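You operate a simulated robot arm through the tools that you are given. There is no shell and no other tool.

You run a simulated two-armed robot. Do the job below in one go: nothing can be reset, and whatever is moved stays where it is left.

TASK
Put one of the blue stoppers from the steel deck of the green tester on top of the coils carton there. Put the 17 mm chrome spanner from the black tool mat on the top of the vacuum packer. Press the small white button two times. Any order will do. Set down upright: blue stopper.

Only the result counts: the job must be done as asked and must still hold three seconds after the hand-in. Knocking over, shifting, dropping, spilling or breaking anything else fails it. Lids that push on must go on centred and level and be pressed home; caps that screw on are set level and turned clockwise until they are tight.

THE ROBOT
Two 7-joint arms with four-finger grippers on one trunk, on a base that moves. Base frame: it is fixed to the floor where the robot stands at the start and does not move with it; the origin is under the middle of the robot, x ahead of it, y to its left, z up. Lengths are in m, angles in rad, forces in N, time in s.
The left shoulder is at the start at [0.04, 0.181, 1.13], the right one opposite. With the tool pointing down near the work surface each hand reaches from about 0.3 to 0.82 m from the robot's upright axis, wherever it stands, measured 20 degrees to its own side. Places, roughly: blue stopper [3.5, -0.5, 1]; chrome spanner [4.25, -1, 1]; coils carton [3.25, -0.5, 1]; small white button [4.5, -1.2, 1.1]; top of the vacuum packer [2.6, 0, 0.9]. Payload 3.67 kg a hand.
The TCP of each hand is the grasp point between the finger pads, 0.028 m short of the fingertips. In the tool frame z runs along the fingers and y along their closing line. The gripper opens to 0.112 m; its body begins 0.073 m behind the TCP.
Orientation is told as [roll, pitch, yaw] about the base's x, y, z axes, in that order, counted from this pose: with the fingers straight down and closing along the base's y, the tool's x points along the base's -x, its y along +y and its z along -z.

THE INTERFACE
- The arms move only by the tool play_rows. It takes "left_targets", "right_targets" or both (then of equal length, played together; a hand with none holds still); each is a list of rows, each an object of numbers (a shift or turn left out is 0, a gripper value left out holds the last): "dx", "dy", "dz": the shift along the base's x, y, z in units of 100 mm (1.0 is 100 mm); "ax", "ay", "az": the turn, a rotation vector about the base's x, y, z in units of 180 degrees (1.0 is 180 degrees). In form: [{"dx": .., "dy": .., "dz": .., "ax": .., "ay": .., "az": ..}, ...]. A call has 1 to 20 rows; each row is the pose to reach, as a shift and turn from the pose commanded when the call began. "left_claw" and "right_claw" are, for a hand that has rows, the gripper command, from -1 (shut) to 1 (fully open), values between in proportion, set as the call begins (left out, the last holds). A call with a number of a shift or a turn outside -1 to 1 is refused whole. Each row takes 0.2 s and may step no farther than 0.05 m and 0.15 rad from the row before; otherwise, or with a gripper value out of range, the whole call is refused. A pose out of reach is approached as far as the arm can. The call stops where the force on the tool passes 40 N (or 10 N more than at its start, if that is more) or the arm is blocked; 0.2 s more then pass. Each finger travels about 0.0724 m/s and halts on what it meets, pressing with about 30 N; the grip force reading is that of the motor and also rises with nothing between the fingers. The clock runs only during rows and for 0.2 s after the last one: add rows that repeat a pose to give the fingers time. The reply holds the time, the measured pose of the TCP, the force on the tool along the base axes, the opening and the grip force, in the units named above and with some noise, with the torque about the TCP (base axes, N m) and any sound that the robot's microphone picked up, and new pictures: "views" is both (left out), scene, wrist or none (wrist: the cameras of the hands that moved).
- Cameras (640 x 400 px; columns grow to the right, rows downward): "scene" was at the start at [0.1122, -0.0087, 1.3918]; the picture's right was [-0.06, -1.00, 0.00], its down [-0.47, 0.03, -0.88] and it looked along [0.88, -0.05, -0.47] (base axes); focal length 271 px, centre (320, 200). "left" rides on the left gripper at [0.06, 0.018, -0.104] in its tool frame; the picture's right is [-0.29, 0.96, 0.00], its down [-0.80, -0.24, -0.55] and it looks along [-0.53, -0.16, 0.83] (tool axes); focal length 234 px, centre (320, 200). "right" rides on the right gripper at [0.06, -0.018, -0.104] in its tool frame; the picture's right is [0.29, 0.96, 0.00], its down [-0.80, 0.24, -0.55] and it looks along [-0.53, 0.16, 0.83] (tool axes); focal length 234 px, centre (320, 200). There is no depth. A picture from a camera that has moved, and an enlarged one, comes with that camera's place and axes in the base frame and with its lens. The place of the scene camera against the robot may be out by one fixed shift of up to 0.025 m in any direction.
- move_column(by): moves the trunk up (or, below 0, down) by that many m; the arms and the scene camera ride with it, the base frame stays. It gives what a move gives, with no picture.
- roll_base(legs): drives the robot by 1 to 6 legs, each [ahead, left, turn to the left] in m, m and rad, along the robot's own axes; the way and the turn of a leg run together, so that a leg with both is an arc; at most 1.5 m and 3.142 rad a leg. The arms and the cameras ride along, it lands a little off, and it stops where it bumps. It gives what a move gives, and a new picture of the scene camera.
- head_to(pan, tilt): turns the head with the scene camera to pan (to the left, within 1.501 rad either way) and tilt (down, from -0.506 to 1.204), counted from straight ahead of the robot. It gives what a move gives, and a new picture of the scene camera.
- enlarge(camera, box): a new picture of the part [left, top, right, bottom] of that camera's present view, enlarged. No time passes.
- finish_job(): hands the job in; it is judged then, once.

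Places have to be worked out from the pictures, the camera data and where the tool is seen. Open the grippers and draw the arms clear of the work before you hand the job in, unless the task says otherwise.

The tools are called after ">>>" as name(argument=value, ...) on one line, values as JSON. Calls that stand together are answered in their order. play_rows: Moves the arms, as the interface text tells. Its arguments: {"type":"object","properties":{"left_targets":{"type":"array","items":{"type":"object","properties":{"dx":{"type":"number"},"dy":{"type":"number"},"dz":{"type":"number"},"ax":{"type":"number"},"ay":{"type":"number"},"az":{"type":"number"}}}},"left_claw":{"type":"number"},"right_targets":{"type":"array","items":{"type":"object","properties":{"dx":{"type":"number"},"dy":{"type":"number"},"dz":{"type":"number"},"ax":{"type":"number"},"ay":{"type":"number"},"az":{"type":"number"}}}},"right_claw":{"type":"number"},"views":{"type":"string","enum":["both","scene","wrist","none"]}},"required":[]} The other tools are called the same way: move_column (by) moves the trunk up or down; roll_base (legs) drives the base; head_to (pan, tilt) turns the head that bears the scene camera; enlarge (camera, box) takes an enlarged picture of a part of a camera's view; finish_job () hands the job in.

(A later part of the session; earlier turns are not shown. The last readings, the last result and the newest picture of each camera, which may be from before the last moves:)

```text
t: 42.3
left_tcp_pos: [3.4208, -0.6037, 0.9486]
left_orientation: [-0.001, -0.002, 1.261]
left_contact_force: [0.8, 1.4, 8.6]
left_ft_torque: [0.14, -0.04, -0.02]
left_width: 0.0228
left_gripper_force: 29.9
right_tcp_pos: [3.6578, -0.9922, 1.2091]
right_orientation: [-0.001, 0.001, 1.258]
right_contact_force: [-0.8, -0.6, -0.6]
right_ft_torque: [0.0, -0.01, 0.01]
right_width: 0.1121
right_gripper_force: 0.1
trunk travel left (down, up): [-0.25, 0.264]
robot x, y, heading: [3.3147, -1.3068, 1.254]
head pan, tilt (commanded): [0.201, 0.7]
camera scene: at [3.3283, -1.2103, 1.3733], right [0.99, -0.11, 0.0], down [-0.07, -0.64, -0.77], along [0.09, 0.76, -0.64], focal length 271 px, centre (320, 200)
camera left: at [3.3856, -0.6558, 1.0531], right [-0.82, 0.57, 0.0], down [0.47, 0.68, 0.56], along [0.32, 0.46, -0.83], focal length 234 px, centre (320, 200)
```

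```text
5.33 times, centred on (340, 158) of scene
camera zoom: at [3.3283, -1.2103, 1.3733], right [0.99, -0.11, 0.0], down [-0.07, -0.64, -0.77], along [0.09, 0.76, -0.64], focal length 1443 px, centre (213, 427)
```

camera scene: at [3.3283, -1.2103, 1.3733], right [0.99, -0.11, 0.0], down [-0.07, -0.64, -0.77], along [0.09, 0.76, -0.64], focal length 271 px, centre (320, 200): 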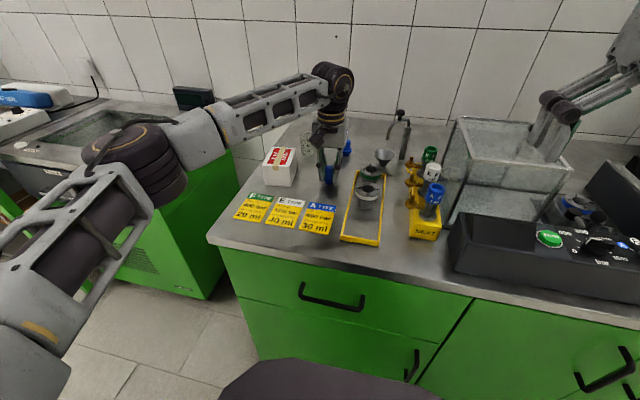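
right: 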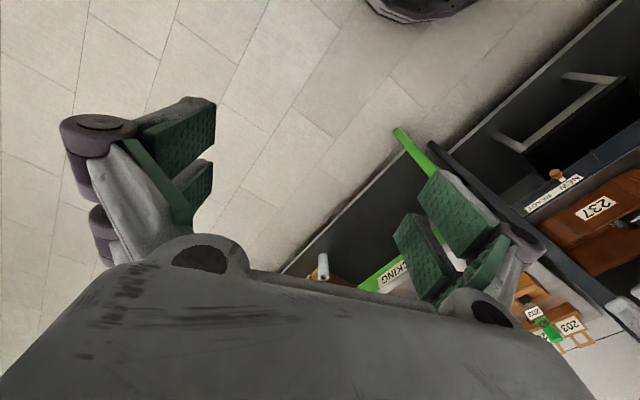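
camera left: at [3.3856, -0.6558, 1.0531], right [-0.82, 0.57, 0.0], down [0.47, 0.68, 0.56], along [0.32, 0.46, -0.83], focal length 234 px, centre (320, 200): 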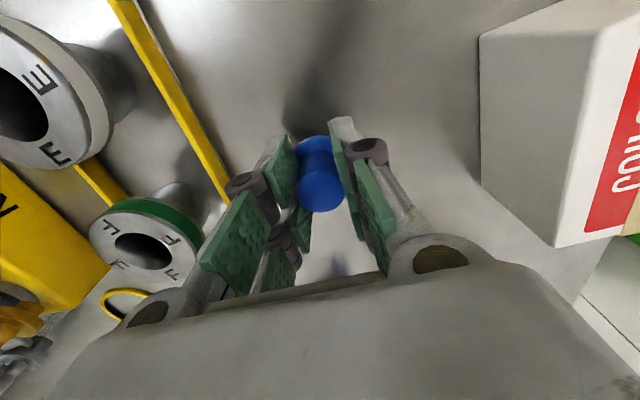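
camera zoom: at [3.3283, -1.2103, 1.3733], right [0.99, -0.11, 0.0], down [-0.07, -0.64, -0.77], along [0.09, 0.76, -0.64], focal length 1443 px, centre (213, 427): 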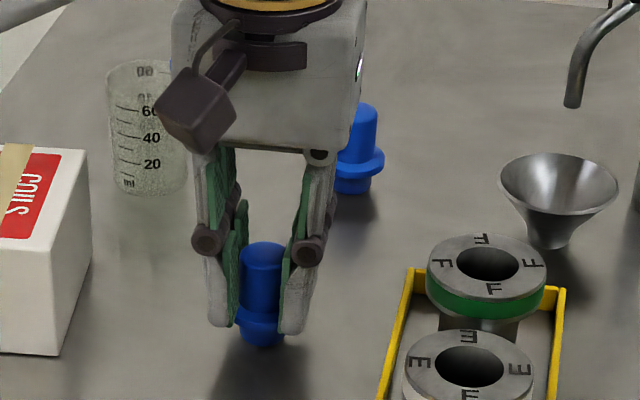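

Grip holds at 0.0228 m with 30 N. I lift straight up.

>>> play_rows(left_targets=[{"dz": 0.15}, {"dz": 0.4}, {"dz": 0.7}, {"dz": 1.0}], views="both")

>>> enlarge(camera="scene", box=[240, 90, 400, 190])

>>> enlarge(camera="left", box=[240, 40, 640, 290])

```text
t: 43.3
left_tcp_pos: [3.4224, -0.6044, 1.0478]
left_orientation: [0.001, 0.0, 1.26]
left_contact_force: [-0.9, -0.2, -0.4]
left_ft_torque: [0.01, 0.01, 0.02]
left_width: 0.0228
left_gripper_force: 30.3
right_tcp_pos: [3.658, -0.9923, 1.2094]
right_orientation: [0.0, -0.004, 1.259]
right_contact_force: [-0.7, -0.4, -0.3]
right_ft_torque: [-0.02, 0.01, -0.04]
right_width: 0.1119
right_gripper_force: 0.1
trunk travel left (down, up): [-0.25, 0.264]
robot x, y, heading: [3.3127, -1.3079, 1.257]
head pan, tilt (commanded): [0.201, 0.7]
camera scene: at [3.3286, -1.2105, 1.3732], right [0.99, -0.11, 0.0], down [-0.07, -0.64, -0.77], along [0.09, 0.76, -0.64], focal length 271 px, centre (320, 200)
camera left: at [3.3868, -0.6551, 1.1532], right [-0.82, 0.57, 0.0], down [0.47, 0.68, 0.55], along [0.31, 0.46, -0.83], focal length 234 px, centre (320, 200)
```

scene: 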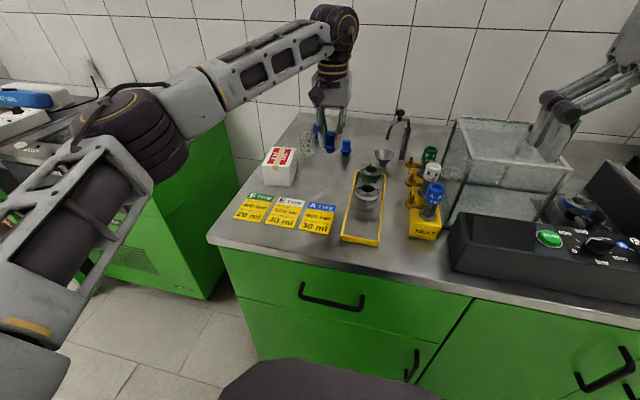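
left: 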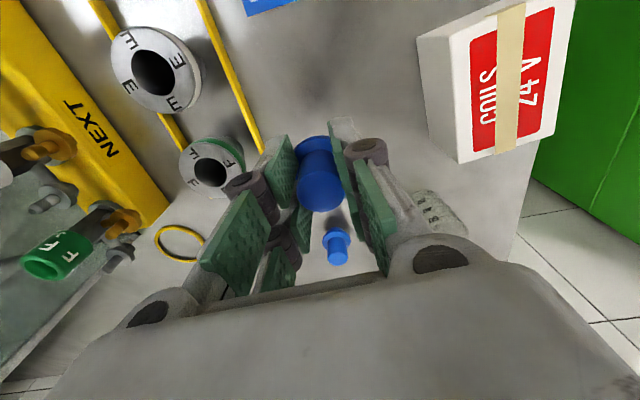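

```text
4.00 times, centred on (320, 140) of scene
camera zoom: at [3.3286, -1.2105, 1.3732], right [0.99, -0.11, 0.0], down [-0.07, -0.64, -0.77], along [0.09, 0.76, -0.64], focal length 1082 px, centre (320, 440)
```

zoom: 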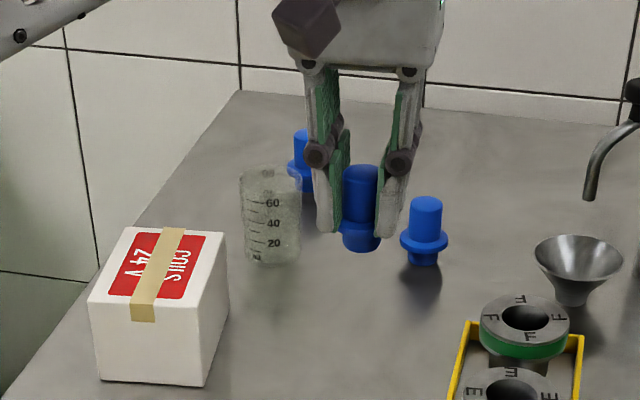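

```text
1.60 times, centred on (440, 165) of left
camera zoom: at [3.3868, -0.6551, 1.1532], right [-0.82, 0.57, 0.0], down [0.47, 0.68, 0.55], along [0.31, 0.46, -0.83], focal length 375 px, centre (128, 256)
```

zoom: 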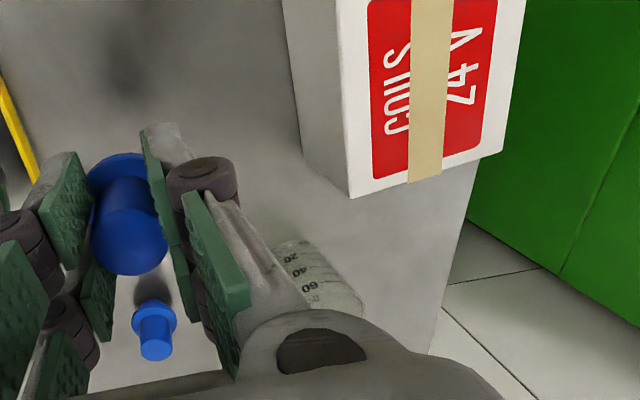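

Stopper is held upright. The carton top centre triangulates to about (3.290, -0.553) at z 0.965; I raise a little and carry the stopper over it.

>>> play_rows(left_targets=[{"dz": 0.2}, {"dx": -0.33, "dy": 0.13, "dz": 0.25}, {"dx": -0.66, "dy": 0.26, "dz": 0.25}, {"dx": -1.0, "dy": 0.39, "dz": 0.25}], views="none")

>>> play_rows(left_targets=[{"dx": -0.16, "dy": 0.06}, {"dx": -0.32, "dy": 0.12}, {"dx": -0.32, "dy": 0.12}], views="both")

>>> enlarge(camera="scene", box=[200, 90, 360, 190])

>>> enlarge(camera="left", box=[160, 40, 480, 290])

```text
t: 44.3
left_tcp_pos: [3.318, -0.5639, 1.0713]
left_orientation: [0.0, -0.002, 1.257]
left_contact_force: [0.0, -0.5, 0.0]
left_ft_torque: [-0.01, -0.03, 0.01]
left_width: 0.0225
left_gripper_force: 30.1
right_tcp_pos: [3.6563, -0.9906, 1.2097]
right_orientation: [-0.003, 0.001, 1.257]
right_contact_force: [-0.5, 0.4, 0.3]
right_ft_torque: [0.0, -0.04, -0.01]
right_width: 0.1122
right_gripper_force: 0.0
trunk travel left (down, up): [-0.25, 0.264]
robot x, y, heading: [3.3125, -1.3114, 1.26]
head pan, tilt (commanded): [0.201, 0.7]
```

```text
t: 45.1
left_tcp_pos: [3.2859, -0.5548, 1.0723]
left_orientation: [-0.002, 0.001, 1.259]
left_contact_force: [-0.2, 0.2, -0.6]
left_ft_torque: [0.03, 0.02, -0.02]
left_width: 0.0228
left_gripper_force: 29.9
right_tcp_pos: [3.6573, -0.9909, 1.2098]
right_orientation: [0.0, 0.0, 1.257]
right_contact_force: [0.2, 0.2, -0.2]
right_ft_torque: [-0.01, 0.02, -0.01]
right_width: 0.1121
right_gripper_force: 0.0
trunk travel left (down, up): [-0.25, 0.264]
robot x, y, heading: [3.3107, -1.3113, 1.258]
head pan, tilt (commanded): [0.201, 0.7]
camera scene: at [3.329, -1.2097, 1.3732], right [0.99, -0.11, 0.0], down [-0.07, -0.64, -0.76], along [0.09, 0.76, -0.64], focal length 271 px, centre (320, 200)
camera left: at [3.2517, -0.6043, 1.1784], right [-0.82, 0.57, 0.0], down [0.47, 0.68, 0.55], along [0.32, 0.46, -0.83], focal length 234 px, centre (320, 200)
```

scene: 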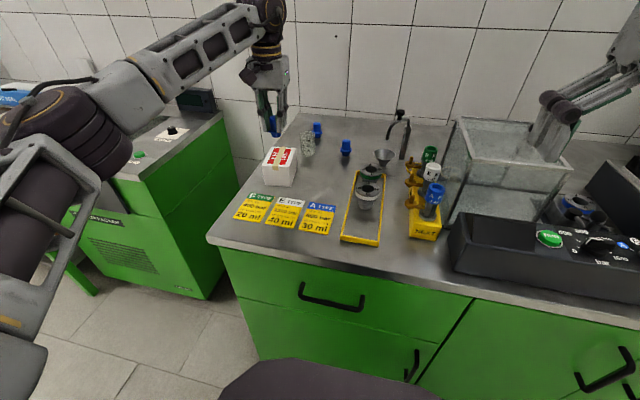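
left: 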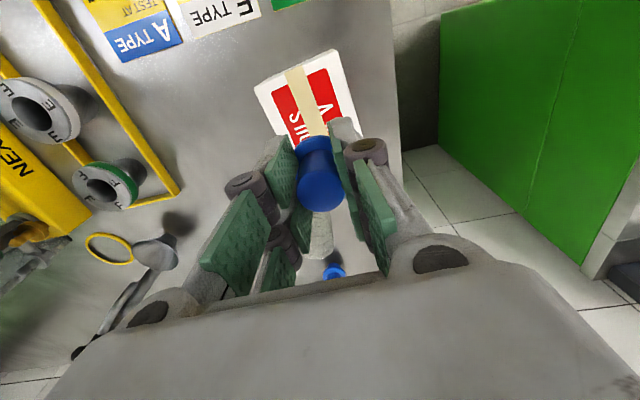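

```text
4.00 times, centred on (280, 140) of scene
camera zoom: at [3.329, -1.2097, 1.3732], right [0.99, -0.11, 0.0], down [-0.07, -0.64, -0.76], along [0.09, 0.76, -0.64], focal length 1082 px, centre (480, 440)
```

zoom: 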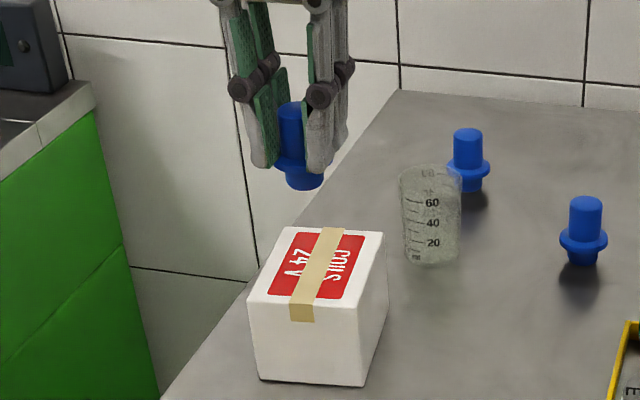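

```text
1.60 times, centred on (320, 165) of left
camera zoom: at [3.2517, -0.6043, 1.1784], right [-0.82, 0.57, 0.0], down [0.47, 0.68, 0.55], along [0.32, 0.46, -0.83], focal length 375 px, centre (320, 256)
```

zoom: 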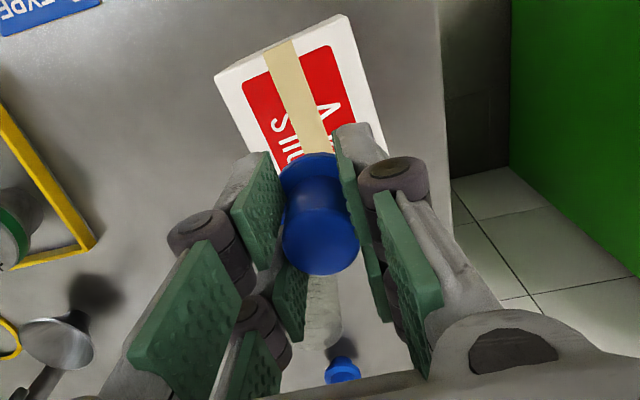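

Measured corners agree, so the stopper is above the carton centre. I lower to about 1 cm above the top and check.

>>> play_rows(left_targets=[{"dx": 0.03, "dz": -0.15}, {"dx": 0.03, "dz": -0.3}, {"dx": 0.03, "dz": -0.4}, {"dx": 0.03, "dz": -0.4}], views="scene")

>>> enlarge(camera="scene", box=[230, 110, 330, 190])

```text
t: 46.1
left_tcp_pos: [3.2905, -0.5523, 1.0318]
left_orientation: [0.001, -0.001, 1.257]
left_contact_force: [0.2, -0.5, 0.4]
left_ft_torque: [0.01, -0.06, -0.03]
left_width: 0.0225
left_gripper_force: 29.9
right_tcp_pos: [3.6581, -0.9911, 1.211]
right_orientation: [0.0, -0.002, 1.258]
right_contact_force: [-0.5, 0.6, -0.4]
right_ft_torque: [-0.03, 0.0, -0.03]
right_width: 0.1126
right_gripper_force: 0.1
trunk travel left (down, up): [-0.25, 0.264]
robot x, y, heading: [3.3102, -1.3097, 1.26]
head pan, tilt (commanded): [0.201, 0.7]
camera scene: at [3.3285, -1.2097, 1.3732], right [0.99, -0.11, 0.0], down [-0.07, -0.64, -0.76], along [0.09, 0.76, -0.64], focal length 271 px, centre (320, 200)
```

scene: 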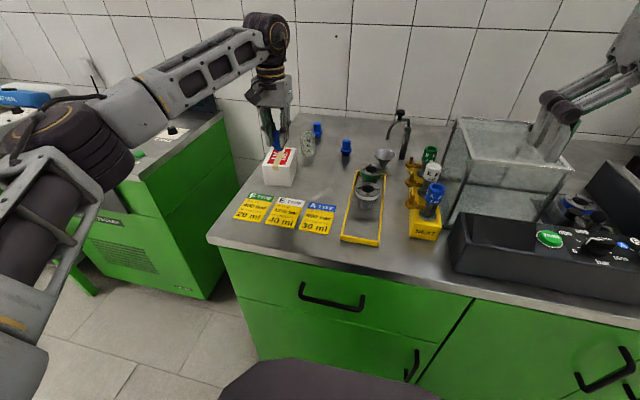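

```text
5.00 times, centred on (280, 150) of scene
camera zoom: at [3.3285, -1.2097, 1.3732], right [0.99, -0.11, 0.0], down [-0.07, -0.64, -0.76], along [0.09, 0.76, -0.64], focal length 1353 px, centre (520, 450)
```

zoom: 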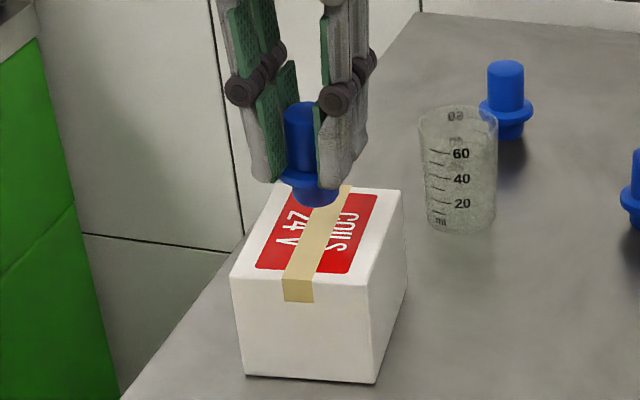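

The stopper is just above the carton. I lower in small steps watching the force.

>>> play_rows(left_targets=[{"dz": -0.04}, {"dz": -0.08}, {"dz": -0.08}], views="none")

>>> enlarge(camera="scene", box=[230, 110, 330, 190])

```text
t: 46.9
left_tcp_pos: [3.2908, -0.551, 1.027]
left_orientation: [0.001, -0.001, 1.257]
left_contact_force: [-0.3, -0.5, -0.4]
left_ft_torque: [-0.02, 0.03, 0.01]
left_width: 0.0224
left_gripper_force: 30.3
right_tcp_pos: [3.6575, -0.9909, 1.2096]
right_orientation: [0.001, 0.001, 1.26]
right_contact_force: [-0.5, 0.3, -0.1]
right_ft_torque: [0.02, 0.02, -0.01]
right_width: 0.112
right_gripper_force: 0.0
trunk travel left (down, up): [-0.25, 0.264]
robot x, y, heading: [3.312, -1.3126, 1.256]
head pan, tilt (commanded): [0.201, 0.7]
```

```text
5.00 times, centred on (280, 150) of scene
camera zoom: at [3.3283, -1.2096, 1.3732], right [0.99, -0.11, 0.0], down [-0.07, -0.64, -0.76], along [0.09, 0.76, -0.64], focal length 1353 px, centre (520, 450)
```

zoom: 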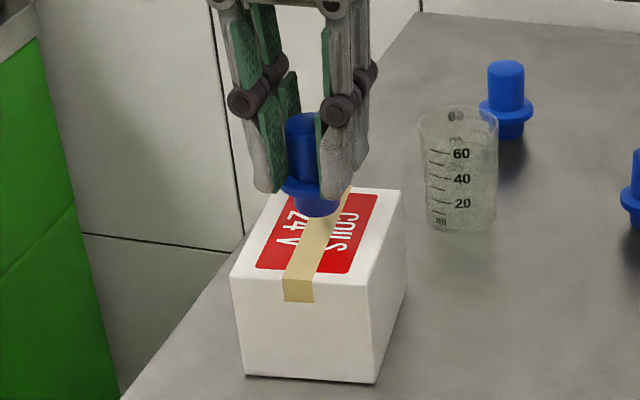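

No contact yet; I continue down in small steps.

>>> play_rows(left_targets=[{"dz": -0.03}, {"dz": -0.06}, {"dz": -0.06}], views="none")

```text
t: 47.7
left_tcp_pos: [3.2914, -0.5526, 1.0192]
left_orientation: [0.0, 0.0, 1.258]
left_contact_force: [0.1, -1.0, -0.6]
left_ft_torque: [0.0, 0.01, -0.01]
left_width: 0.0223
left_gripper_force: 30.0
right_tcp_pos: [3.6578, -0.9915, 1.2091]
right_orientation: [0.001, -0.003, 1.26]
right_contact_force: [0.5, -0.7, 0.2]
right_ft_torque: [-0.03, -0.01, 0.01]
right_width: 0.112
right_gripper_force: 0.1
trunk travel left (down, up): [-0.25, 0.264]
robot x, y, heading: [3.3128, -1.3119, 1.26]
head pan, tilt (commanded): [0.201, 0.7]
```

>>> play_rows(left_targets=[{"dz": -0.03}, {"dz": -0.03}], views="none")

>>> enlarge(camera="scene", box=[230, 110, 330, 190])

```text
t: 48.3
left_tcp_pos: [3.2911, -0.5529, 1.0146]
left_orientation: [-0.001, -0.001, 1.26]
left_contact_force: [0.0, -1.3, 0.4]
left_ft_torque: [0.01, 0.02, 0.02]
left_width: 0.0223
left_gripper_force: 29.5
right_tcp_pos: [3.6565, -0.9934, 1.2105]
right_orientation: [0.0, 0.001, 1.26]
right_contact_force: [-0.3, 0.2, 0.0]
right_ft_torque: [-0.01, 0.0, 0.02]
right_width: 0.1123
right_gripper_force: 0.0
trunk travel left (down, up): [-0.25, 0.264]
robot x, y, heading: [3.3079, -1.309, 1.259]
head pan, tilt (commanded): [0.201, 0.7]
```

```text
5.00 times, centred on (280, 150) of scene
camera zoom: at [3.3283, -1.2097, 1.3732], right [0.99, -0.11, 0.0], down [-0.07, -0.64, -0.76], along [0.09, 0.76, -0.64], focal length 1353 px, centre (520, 450)
```

zoom: 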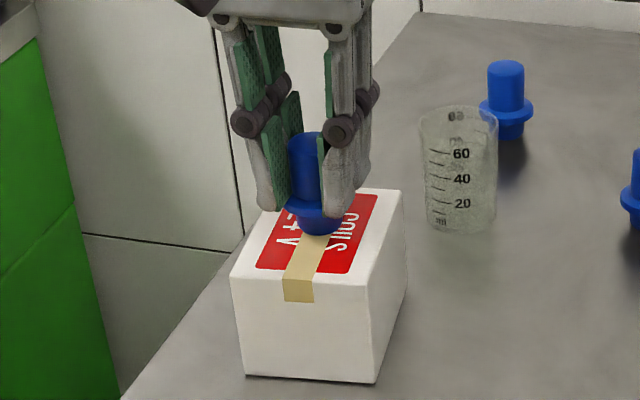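

Nearly down; I continue in 2 mm steps.

>>> play_rows(left_targets=[{"dz": -0.02}, {"dz": -0.02}], views="none")

```text
t: 48.9
left_tcp_pos: [3.2913, -0.5517, 1.0138]
left_orientation: [0.0, -0.001, 1.259]
left_contact_force: [-0.4, 1.2, 3.1]
left_ft_torque: [0.04, 0.0, 0.01]
left_width: 0.0221
left_gripper_force: 29.9
right_tcp_pos: [3.6581, -0.9916, 1.2101]
right_orientation: [0.002, -0.001, 1.26]
right_contact_force: [-0.8, 0.0, -0.4]
right_ft_torque: [-0.02, -0.04, -0.02]
right_width: 0.1121
right_gripper_force: 0.0
trunk travel left (down, up): [-0.25, 0.264]
robot x, y, heading: [3.3109, -1.3096, 1.26]
head pan, tilt (commanded): [0.201, 0.7]
```

Contact at 3 N. I open the claw partly to release the stopper.

>>> play_rows(left_targets=[{"dz": -0.01}, {"dz": -0.01}], views="none")

>>> play_rows(left_targets=[{"dz": 0}, {"dz": 0}, {"dz": 0}], left_claw=-0.1, views="both")

>>> enlarge(camera="scene", box=[230, 110, 330, 190])

```text
t: 49.5
left_tcp_pos: [3.2906, -0.5525, 1.014]
left_orientation: [0.0, 0.0, 1.259]
left_contact_force: [-1.5, 3.0, 7.0]
left_ft_torque: [0.12, 0.05, 0.0]
left_width: 0.0222
left_gripper_force: 30.4
right_tcp_pos: [3.6562, -0.9923, 1.2106]
right_orientation: [0.0, 0.001, 1.258]
right_contact_force: [-0.6, 0.2, -0.2]
right_ft_torque: [0.02, -0.01, 0.01]
right_width: 0.1118
right_gripper_force: 0.0
trunk travel left (down, up): [-0.25, 0.264]
robot x, y, heading: [3.3107, -1.3111, 1.259]
head pan, tilt (commanded): [0.201, 0.7]
```

```text
t: 50.3
left_tcp_pos: [3.292, -0.5511, 1.0134]
left_orientation: [-0.001, 0.001, 1.259]
left_contact_force: [-0.2, 0.1, 0.6]
left_ft_torque: [-0.01, -0.01, 0.0]
left_width: 0.0504
left_gripper_force: 0.1
right_tcp_pos: [3.657, -0.9918, 1.2085]
right_orientation: [0.0, 0.002, 1.257]
right_contact_force: [-0.6, 0.0, -0.3]
right_ft_torque: [0.02, -0.04, 0.0]
right_width: 0.1119
right_gripper_force: 0.1
trunk travel left (down, up): [-0.25, 0.264]
robot x, y, heading: [3.3113, -1.3104, 1.259]
head pan, tilt (commanded): [0.201, 0.7]
camera scene: at [3.3284, -1.2096, 1.3732], right [0.99, -0.11, 0.0], down [-0.07, -0.64, -0.76], along [0.09, 0.76, -0.64], focal length 271 px, centre (320, 200)
camera left: at [3.2557, -0.6038, 1.118], right [-0.82, 0.57, 0.0], down [0.47, 0.69, 0.55], along [0.32, 0.46, -0.83], focal length 234 px, centre (320, 200)
```

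scene: 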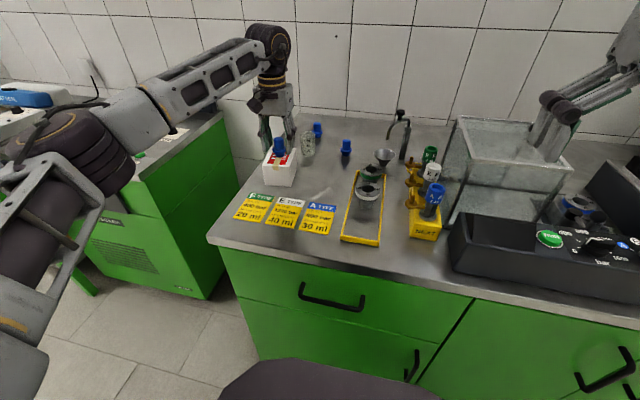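
left: 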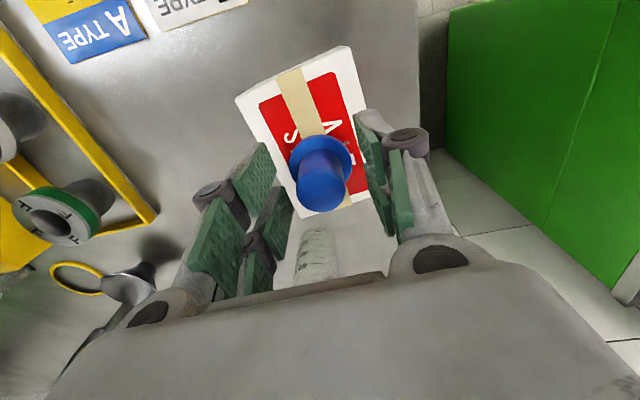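

```text
5.00 times, centred on (280, 150) of scene
camera zoom: at [3.3284, -1.2096, 1.3732], right [0.99, -0.11, 0.0], down [-0.07, -0.64, -0.76], along [0.09, 0.76, -0.64], focal length 1353 px, centre (520, 450)
```

zoom: 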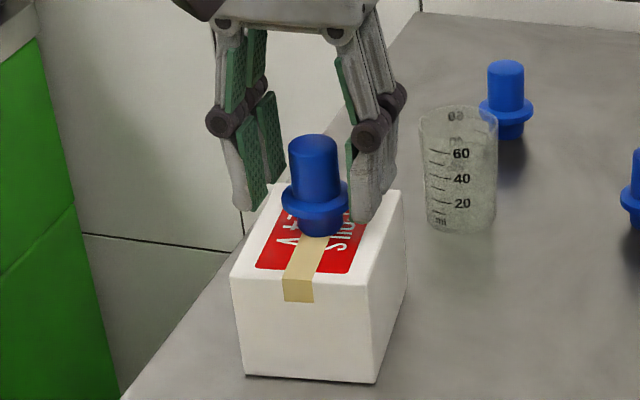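

The stopper stands upright on the carton top. I raise the hand straight up and clear of it.

>>> play_rows(left_targets=[{"dz": 0.2}, {"dz": 0.5}, {"dz": 0.9}], views="none")

>>> play_rows(left_targets=[{"dz": 0.2, "dx": -0.1, "dy": -0.35}, {"dz": 0.4, "dx": -0.2, "dy": -0.7}, {"dz": 0.5, "dx": -0.3, "dy": -1.0}], views="scene")

>>> enlarge(camera="scene", box=[220, 100, 380, 200])

```text
t: 51.1
left_tcp_pos: [3.2914, -0.5529, 1.1031]
left_orientation: [-0.001, 0.0, 1.257]
left_contact_force: [-0.7, -0.6, 0.0]
left_ft_torque: [-0.01, 0.0, 0.0]
left_width: 0.0502
left_gripper_force: 0.0
right_tcp_pos: [3.6584, -0.9922, 1.2105]
right_orientation: [0.001, -0.002, 1.258]
right_contact_force: [-0.1, -0.6, 0.4]
right_ft_torque: [0.01, 0.0, 0.0]
right_width: 0.1122
right_gripper_force: 0.0
trunk travel left (down, up): [-0.25, 0.264]
robot x, y, heading: [3.3116, -1.3092, 1.262]
head pan, tilt (commanded): [0.201, 0.7]
```

```text
t: 51.9
left_tcp_pos: [3.2609, -0.6547, 1.1551]
left_orientation: [0.001, 0.0, 1.258]
left_contact_force: [-0.4, -0.4, 0.6]
left_ft_torque: [0.05, -0.02, 0.0]
left_width: 0.0504
left_gripper_force: 0.2
right_tcp_pos: [3.656, -0.9914, 1.2092]
right_orientation: [0.001, -0.001, 1.259]
right_contact_force: [0.0, -0.4, -0.2]
right_ft_torque: [0.02, -0.01, -0.02]
right_width: 0.1119
right_gripper_force: 0.0
trunk travel left (down, up): [-0.25, 0.264]
robot x, y, heading: [3.3052, -1.3109, 1.263]
head pan, tilt (commanded): [0.201, 0.7]
camera scene: at [3.3276, -1.2103, 1.3732], right [0.99, -0.11, 0.0], down [-0.07, -0.64, -0.77], along [0.09, 0.76, -0.64], focal length 271 px, centre (320, 200)
```

scene: 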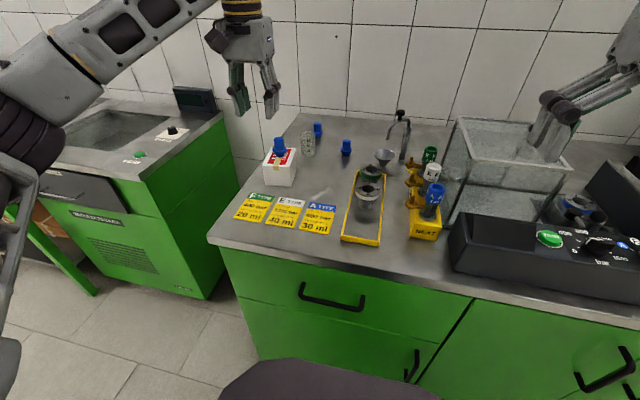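

```text
4.00 times, centred on (300, 150) of scene
camera zoom: at [3.3276, -1.2103, 1.3732], right [0.99, -0.11, 0.0], down [-0.07, -0.64, -0.77], along [0.09, 0.76, -0.64], focal length 1082 px, centre (400, 400)
```

zoom: 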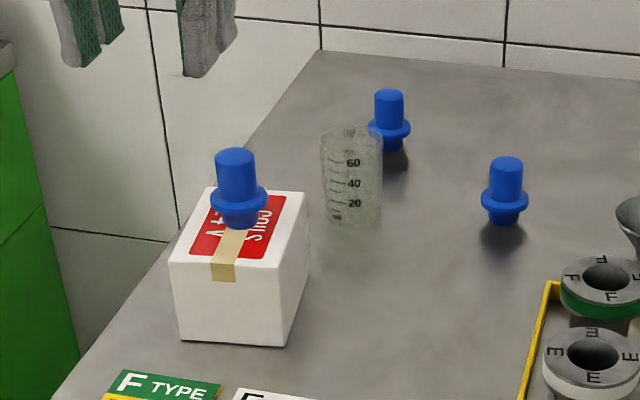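

The stopper stands upright and centred on the carton, which has not moved. I look right toward the tool mat and button.

>>> head_to(pan=-0.7, tilt=0.4)

>>> enlarge(camera="scene", box=[0, 60, 320, 260])

>>> enlarge(camera="scene", box=[320, 60, 640, 260])

```text
t: 53.1
left_tcp_pos: [3.2617, -0.6534, 1.1534]
left_orientation: [0.0, -0.002, 1.258]
left_contact_force: [0.1, 0.2, -0.1]
left_ft_torque: [0.05, 0.0, -0.02]
left_width: 0.0504
left_gripper_force: 0.1
right_tcp_pos: [3.6584, -0.9904, 1.2099]
right_orientation: [0.003, 0.0, 1.259]
right_contact_force: [0.3, 0.5, -0.2]
right_ft_torque: [0.01, 0.0, 0.01]
right_width: 0.1121
right_gripper_force: 0.1
trunk travel left (down, up): [-0.25, 0.264]
robot x, y, heading: [3.3143, -1.3098, 1.26]
head pan, tilt (commanded): [-0.7, 0.4]
camera scene: at [3.3974, -1.2449, 1.4], right [0.53, -0.85, 0.0], down [-0.33, -0.21, -0.92], along [0.78, 0.49, -0.39], focal length 271 px, centre (320, 200)
```

scene: 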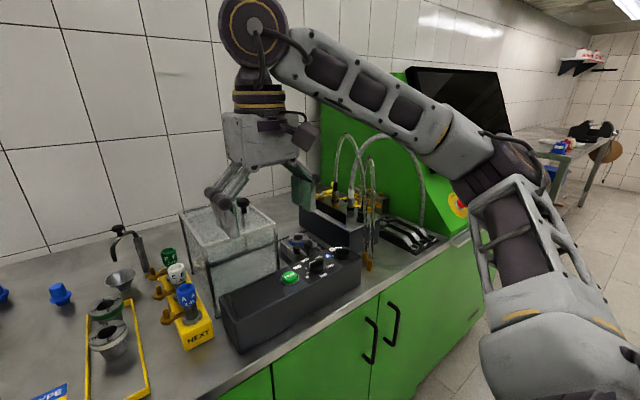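

```text
2.00 times, centred on (160, 160) of scene
camera zoom: at [3.3974, -1.2449, 1.4], right [0.53, -0.85, 0.0], down [-0.33, -0.21, -0.92], along [0.78, 0.49, -0.39], focal length 541 px, centre (640, 280)
```

zoom: 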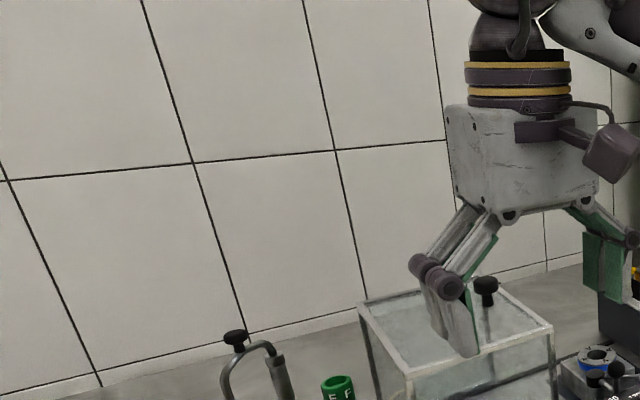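

```text
2.00 times, centred on (480, 160) of scene
camera zoom: at [3.3974, -1.2449, 1.4], right [0.53, -0.85, 0.0], down [-0.33, -0.21, -0.92], along [0.78, 0.49, -0.39], focal length 541 px, centre (0, 280)
```

zoom: 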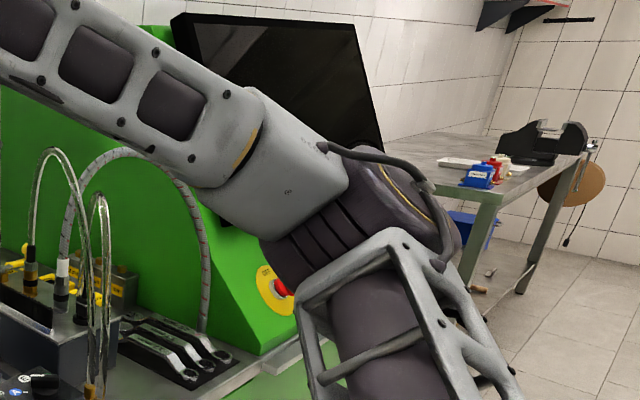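

The spanners lie on a black mat on the tester deck near (4.25, -1.06), in front of the green console with the E-stop. I back off and side-step to the right to stand before them.

>>> roll_base(legs=[[-0.25, 0, 0], [0, -0.75, 0]])

>>> head_to(pan=-0.1, tilt=0.55)

```text
t: 58.8
left_tcp_pos: [3.9291, -1.1418, 1.1538]
left_orientation: [0.0, -0.001, 1.237]
left_contact_force: [-0.4, 0.1, 0.7]
left_ft_torque: [0.0, 0.01, 0.02]
left_width: 0.0505
left_gripper_force: 0.0
right_tcp_pos: [4.3174, -1.4875, 1.2103]
right_orientation: [-0.001, 0.001, 1.238]
right_contact_force: [0.1, -0.3, 0.7]
right_ft_torque: [0.01, 0.01, 0.03]
right_width: 0.112
right_gripper_force: 0.0
trunk travel left (down, up): [-0.25, 0.264]
robot x, y, heading: [3.963, -1.7948, 1.236]
head pan, tilt (commanded): [-0.7, 0.4]
camera scene: at [4.0524, -1.7355, 1.4], right [0.51, -0.86, 0.0], down [-0.33, -0.2, -0.92], along [0.79, 0.47, -0.39], focal length 271 px, centre (320, 200)
```

scene: 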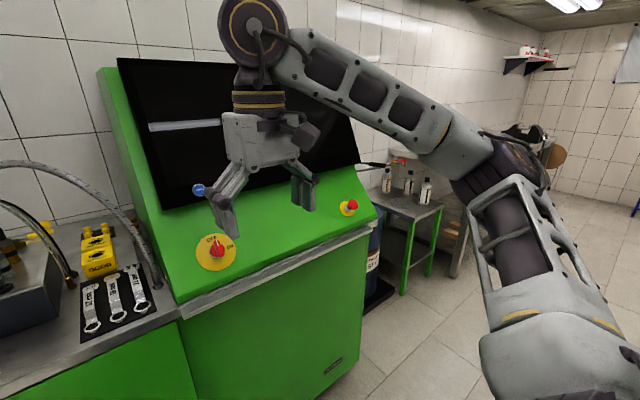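

```text
t: 59.8
left_tcp_pos: [3.9292, -1.1412, 1.1535]
left_orientation: [0.002, 0.001, 1.236]
left_contact_force: [0.0, 0.4, -0.4]
left_ft_torque: [-0.03, 0.03, 0.0]
left_width: 0.0504
left_gripper_force: 0.0
right_tcp_pos: [4.3178, -1.4875, 1.2091]
right_orientation: [-0.001, 0.001, 1.238]
right_contact_force: [0.0, 0.5, 0.7]
right_ft_torque: [0.03, -0.02, 0.0]
right_width: 0.112
right_gripper_force: 0.1
trunk travel left (down, up): [-0.25, 0.264]
robot x, y, heading: [3.9701, -1.7971, 1.235]
head pan, tilt (commanded): [-0.099, 0.55]
camera scene: at [4.0105, -1.7013, 1.3863], right [0.91, -0.42, 0.0], down [-0.22, -0.47, -0.85], along [0.36, 0.77, -0.52], focal length 271 px, centre (320, 200)
```

scene: 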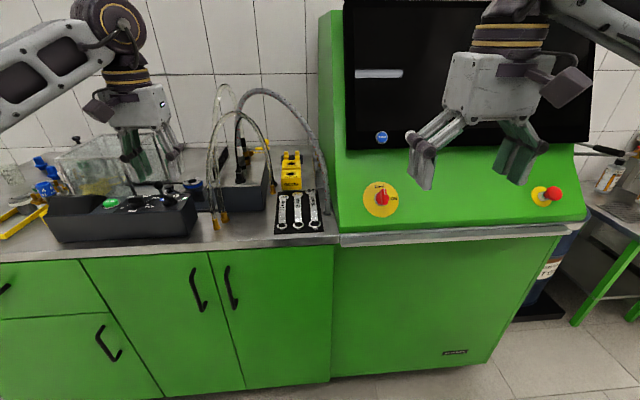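

I see a blue button at the screen's lower edge and perhaps a white one behind the right gripper. I enlarge both regions.

>>> enlarge(camera="scene", box=[340, 100, 580, 250])

>>> enlarge(camera="scene", box=[230, 130, 390, 250])

```text
2.67 times, centred on (460, 175) of scene
camera zoom: at [4.0105, -1.7013, 1.3863], right [0.91, -0.42, 0.0], down [-0.22, -0.47, -0.85], along [0.36, 0.77, -0.52], focal length 722 px, centre (-53, 267)
```

zoom: 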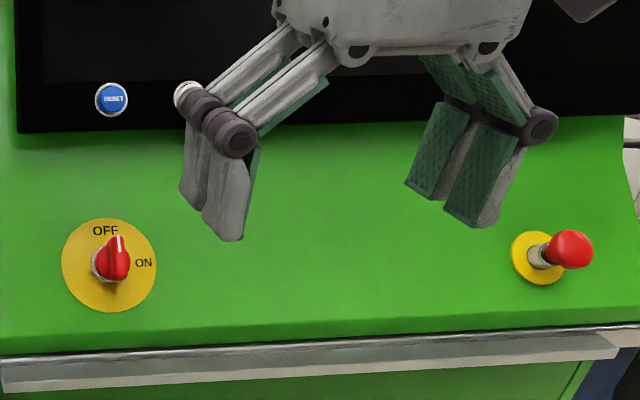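

```text
3.33 times, centred on (310, 190) of scene
camera zoom: at [4.0105, -1.7013, 1.3863], right [0.91, -0.42, 0.0], down [-0.22, -0.47, -0.85], along [0.36, 0.77, -0.52], focal length 902 px, centre (353, 233)
```

zoom: 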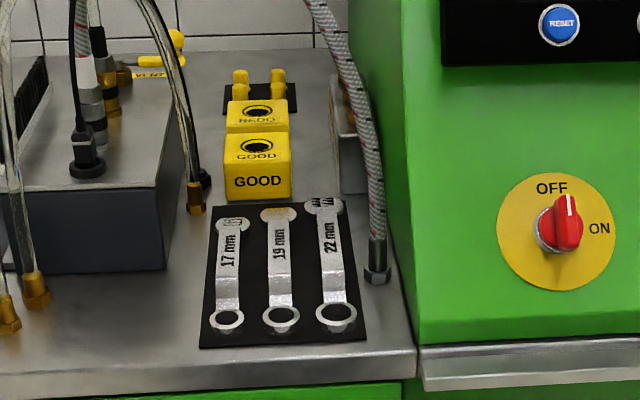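

The mat holds 17, 19 and 22 mm spanners (17 mm leftmost), with hoses close by; the white button is hidden behind the right gripper. I draw both hands back before moving in.

>>> play_rows(left_targets=[{"dx": -0.1, "dy": -0.32}, {"dx": -0.2, "dy": -0.64}, {"dx": -0.31, "dy": -0.95}], right_targets=[{"dx": 0.1, "dy": -0.15, "dz": 0.1}, {"dx": 0.3, "dy": -0.3, "dz": 0.2}, {"dx": 0.5, "dy": -0.4, "dz": 0.3}], views="none")

>>> play_rows(left_targets=[{"dx": -0.1, "dy": -0.32}, {"dx": -0.2, "dy": -0.64}, {"dx": -0.31, "dy": -0.95}], right_targets=[{"dx": 0.15, "dy": -0.15, "dz": 0.1}, {"dx": 0.3, "dy": -0.3, "dz": 0.2}, {"dx": 0.4, "dy": -0.4, "dz": 0.3}], views="scene")

>>> enlarge(camera="scene", box=[340, 60, 580, 210])

```text
t: 60.6
left_tcp_pos: [3.8973, -1.2383, 1.153]
left_orientation: [-0.001, -0.002, 1.237]
left_contact_force: [-0.3, -0.1, -0.3]
left_ft_torque: [0.05, 0.0, 0.0]
left_width: 0.0502
left_gripper_force: 0.0
right_tcp_pos: [4.3668, -1.5311, 1.2414]
right_orientation: [0.0, -0.001, 1.238]
right_contact_force: [-0.2, -0.8, -0.5]
right_ft_torque: [0.02, -0.02, -0.06]
right_width: 0.1121
right_gripper_force: 0.0
trunk travel left (down, up): [-0.25, 0.264]
robot x, y, heading: [3.9661, -1.7978, 1.235]
head pan, tilt (commanded): [-0.099, 0.55]
```

```text
t: 61.4
left_tcp_pos: [3.8641, -1.3321, 1.1536]
left_orientation: [0.0, 0.0, 1.235]
left_contact_force: [0.0, -0.6, -0.2]
left_ft_torque: [0.04, -0.01, -0.02]
left_width: 0.0505
left_gripper_force: 0.2
right_tcp_pos: [4.4055, -1.5647, 1.2684]
right_orientation: [0.0, -0.003, 1.238]
right_contact_force: [0.1, -0.5, -0.8]
right_ft_torque: [0.0, 0.01, 0.02]
right_width: 0.1122
right_gripper_force: 0.0
right hand out of reach, approached as far as the arm can: row 3
trunk travel left (down, up): [-0.25, 0.264]
robot x, y, heading: [3.965, -1.8016, 1.234]
head pan, tilt (commanded): [-0.099, 0.55]
camera scene: at [4.0098, -1.7019, 1.3864], right [0.91, -0.42, 0.0], down [-0.22, -0.47, -0.85], along [0.36, 0.77, -0.52], focal length 271 px, centre (320, 200)
```

scene: 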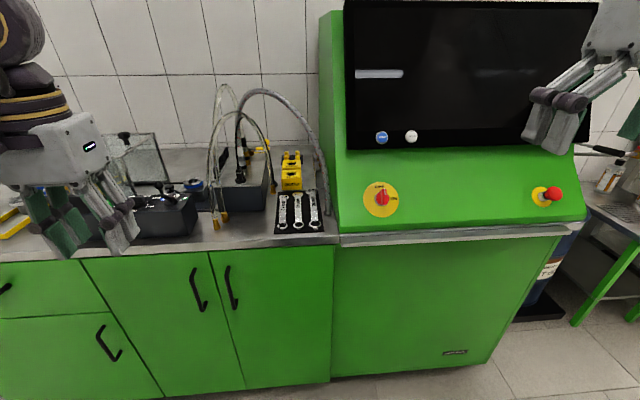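

```text
2.67 times, centred on (460, 135) of scene
camera zoom: at [4.0098, -1.7019, 1.3864], right [0.91, -0.42, 0.0], down [-0.22, -0.47, -0.85], along [0.36, 0.77, -0.52], focal length 722 px, centre (-53, 373)
```

zoom: 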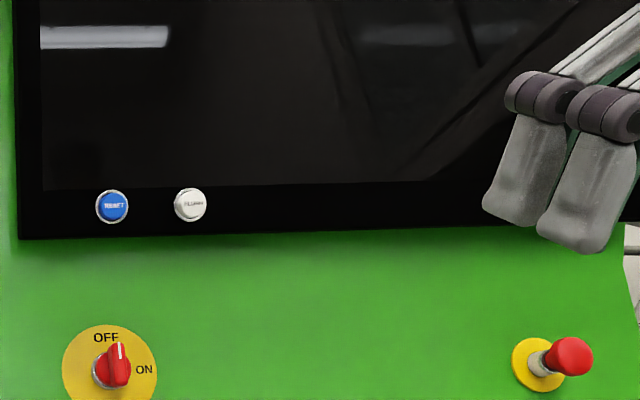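

The white button (on the screen's lower bezel, beside the blue RESET) is now visible. I drive in closer, between mat and button.

>>> roll_base(legs=[[0.22, -0.13, 0.022]])

>>> head_to(pan=-0.05, tilt=0.7)

>>> enlarge(camera="scene", box=[160, 60, 320, 220])

>>> enlarge(camera="scene", box=[320, 40, 520, 200])

```text
t: 63.3
left_tcp_pos: [4.0499, -1.1657, 1.1545]
left_orientation: [0.0, 0.0, 1.262]
left_contact_force: [0.8, 0.6, 0.8]
left_ft_torque: [-0.02, 0.03, -0.04]
left_width: 0.0505
left_gripper_force: 0.0
right_tcp_pos: [4.5982, -1.3841, 1.2671]
right_orientation: [0.0, -0.001, 1.263]
right_contact_force: [-0.2, 0.3, 0.5]
right_ft_torque: [-0.01, 0.02, -0.02]
right_width: 0.1119
right_gripper_force: 0.0
trunk travel left (down, up): [-0.25, 0.264]
robot x, y, heading: [4.1632, -1.6334, 1.262]
head pan, tilt (commanded): [-0.099, 0.55]
camera scene: at [4.2055, -1.5312, 1.3863], right [0.92, -0.4, 0.0], down [-0.21, -0.48, -0.85], along [0.34, 0.78, -0.52], focal length 271 px, centre (320, 200)
```

scene: 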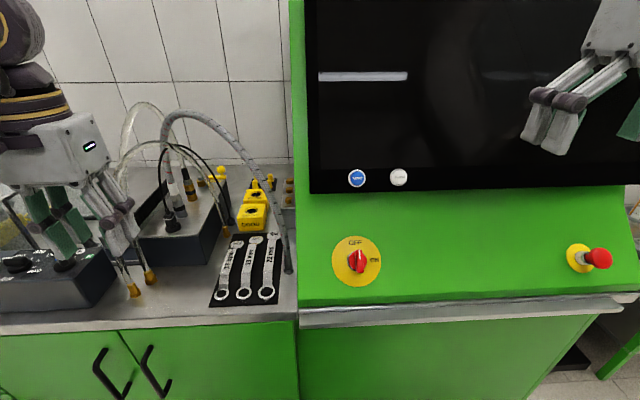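

```text
t: 64.0
left_tcp_pos: [4.0505, -1.1641, 1.1532]
left_orientation: [0.0, 0.001, 1.26]
left_contact_force: [0.3, 0.4, 0.2]
left_ft_torque: [0.01, 0.01, 0.0]
left_width: 0.0506
left_gripper_force: 0.1
right_tcp_pos: [4.5978, -1.3841, 1.2679]
right_orientation: [0.0, -0.002, 1.261]
right_contact_force: [-0.3, 1.5, -0.1]
right_ft_torque: [0.01, 0.0, 0.0]
right_width: 0.1119
right_gripper_force: 0.1
trunk travel left (down, up): [-0.25, 0.264]
robot x, y, heading: [4.1637, -1.6317, 1.266]
head pan, tilt (commanded): [-0.051, 0.7]
camera scene: at [4.2, -1.5339, 1.3732], right [0.94, -0.35, 0.0], down [-0.23, -0.6, -0.76], along [0.27, 0.72, -0.64], focal length 271 px, centre (320, 200)
```

scene: 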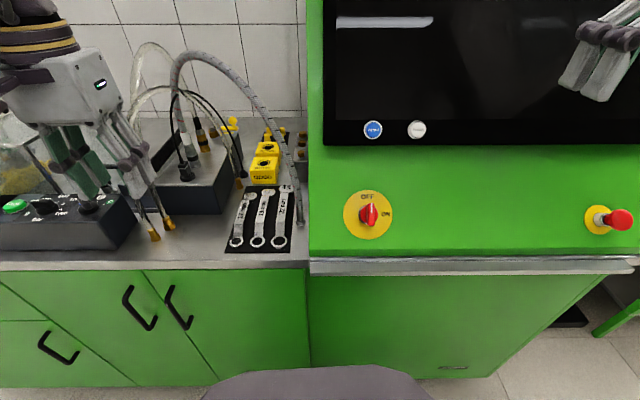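

```text
2.50 times, centred on (240, 140) of scene
camera zoom: at [4.2, -1.5339, 1.3732], right [0.94, -0.35, 0.0], down [-0.23, -0.6, -0.76], along [0.27, 0.72, -0.64], focal length 676 px, centre (520, 350)
```

zoom: 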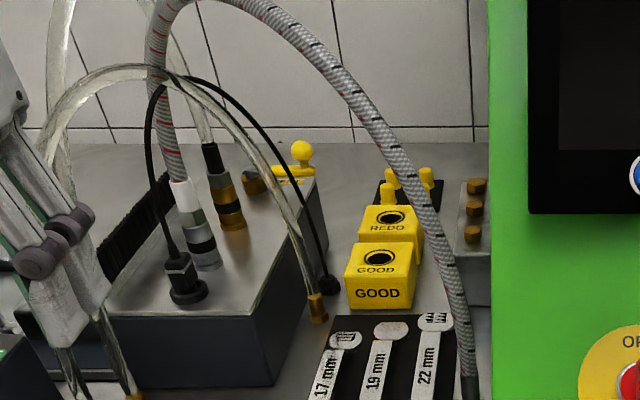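

```text
2.50 times, centred on (420, 120) of scene
camera zoom: at [4.2, -1.5339, 1.3732], right [0.94, -0.35, 0.0], down [-0.23, -0.6, -0.76], along [0.27, 0.72, -0.64], focal length 676 px, centre (70, 400)
```

zoom: 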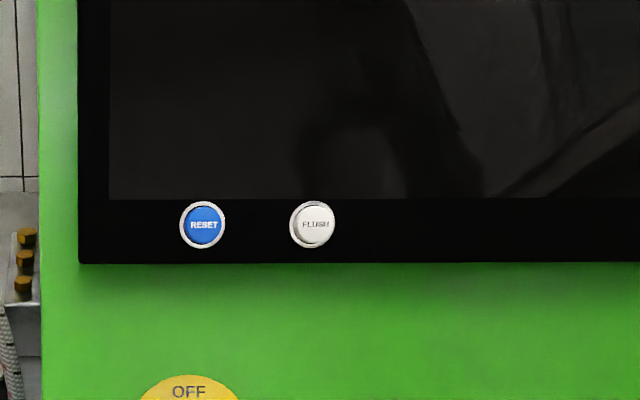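

The white FLUSH button triangulates to roughly (4.533, -1.16, 1.12) on a face sloping back. I take a look through the right wrist camera.

>>> play_rows(right_targets=[{"dx": -0.25, "dy": 0.08}, {"dx": -0.5, "dy": 0.16}, {"dx": -0.8, "dy": 0.26}, {"dx": -1.0, "dy": 0.33}], right_claw=-1, views="wrist")

```text
t: 65.0
left_tcp_pos: [4.0496, -1.1637, 1.1541]
left_orientation: [-0.002, 0.0, 1.263]
left_contact_force: [0.0, 0.9, -0.7]
left_ft_torque: [0.0, 0.01, 0.01]
left_width: 0.0503
left_gripper_force: 0.1
right_tcp_pos: [4.495, -1.3503, 1.2679]
right_orientation: [0.0, -0.003, 1.261]
right_contact_force: [0.0, 0.6, -1.1]
right_ft_torque: [-0.03, -0.01, -0.02]
right_width: 0.0001
right_gripper_force: 28.0
trunk travel left (down, up): [-0.25, 0.264]
robot x, y, heading: [4.162, -1.6295, 1.262]
head pan, tilt (commanded): [-0.051, 0.7]
camera right: at [4.4945, -1.4137, 1.3716], right [-1.0, 0.02, 0.0], down [0.01, 0.83, 0.55], along [0.01, 0.55, -0.83], focal length 234 px, centre (320, 200)
```

right: 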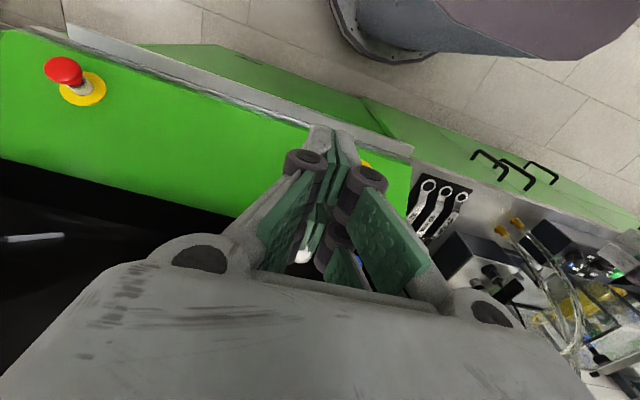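

>>> enlarge(camera="right", box=[260, 190, 380, 290])

```text
4.00 times, centred on (320, 240) of right
camera zoom: at [4.4945, -1.4137, 1.3716], right [-1.0, 0.02, 0.0], down [0.01, 0.83, 0.55], along [0.01, 0.55, -0.83], focal length 937 px, centre (320, 40)
```

zoom: 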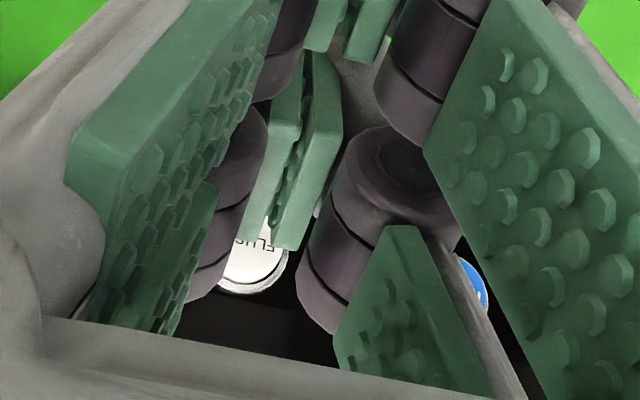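

The button is just beyond the closed fingers. I tilt the right hand forward about 57° so the fingertips face the sloped panel, staying about 12 cm off it.

>>> play_rows(right_targets=[{"ax": 0.0433, "ay": -0.0139, "dy": 0.1, "dz": -0.1}, {"ax": 0.0866, "ay": -0.0277, "dy": 0.2, "dz": -0.2}, {"ax": 0.1299, "ay": -0.0416, "dy": 0.3, "dz": -0.3}, {"ax": 0.1732, "ay": -0.0555, "dy": 0.4, "dz": -0.4}, {"ax": 0.2165, "ay": -0.0694, "dy": 0.5, "dz": -0.5}, {"ax": 0.2598, "ay": -0.0832, "dy": 0.6, "dz": -0.6}, {"ax": 0.303, "ay": -0.0971, "dy": 0.7, "dz": -0.68}, {"ax": 0.303, "ay": -0.0971, "dy": 0.7, "dz": -0.68}], views="both")

```text
t: 66.8
left_tcp_pos: [4.0495, -1.1652, 1.1543]
left_orientation: [0.0, -0.001, 1.261]
left_contact_force: [0.0, -0.4, 0.6]
left_ft_torque: [0.0, 0.0, 0.0]
left_width: 0.0503
left_gripper_force: 0.2
right_tcp_pos: [4.4967, -1.2725, 1.2093]
right_orientation: [-0.002, -1.0, 1.264]
right_contact_force: [-0.3, 0.2, -0.1]
right_ft_torque: [0.01, 0.0, -0.01]
right_width: 0.0
right_gripper_force: 30.1
right hand out of reach, approached as far as the arm can: row 7, 8
trunk travel left (down, up): [-0.25, 0.264]
robot x, y, heading: [4.1638, -1.6298, 1.265]
head pan, tilt (commanded): [-0.051, 0.7]
camera scene: at [4.1995, -1.5344, 1.3732], right [0.94, -0.35, 0.0], down [-0.23, -0.6, -0.76], along [0.27, 0.72, -0.64], focal length 271 px, centre (320, 200)
camera right: at [4.4786, -1.3921, 1.215], right [-0.96, 0.14, -0.24], down [-0.24, 0.04, 0.97], along [0.15, 0.99, 0.0], focal length 234 px, centre (320, 200)
```

scene: 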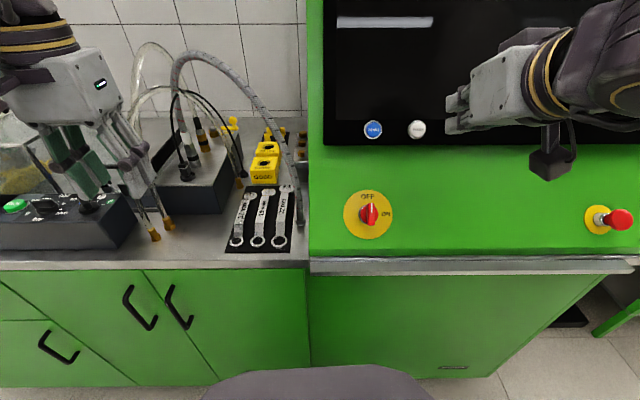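
right: 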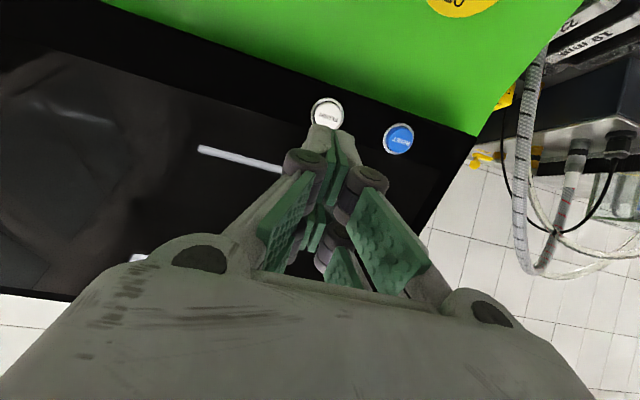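

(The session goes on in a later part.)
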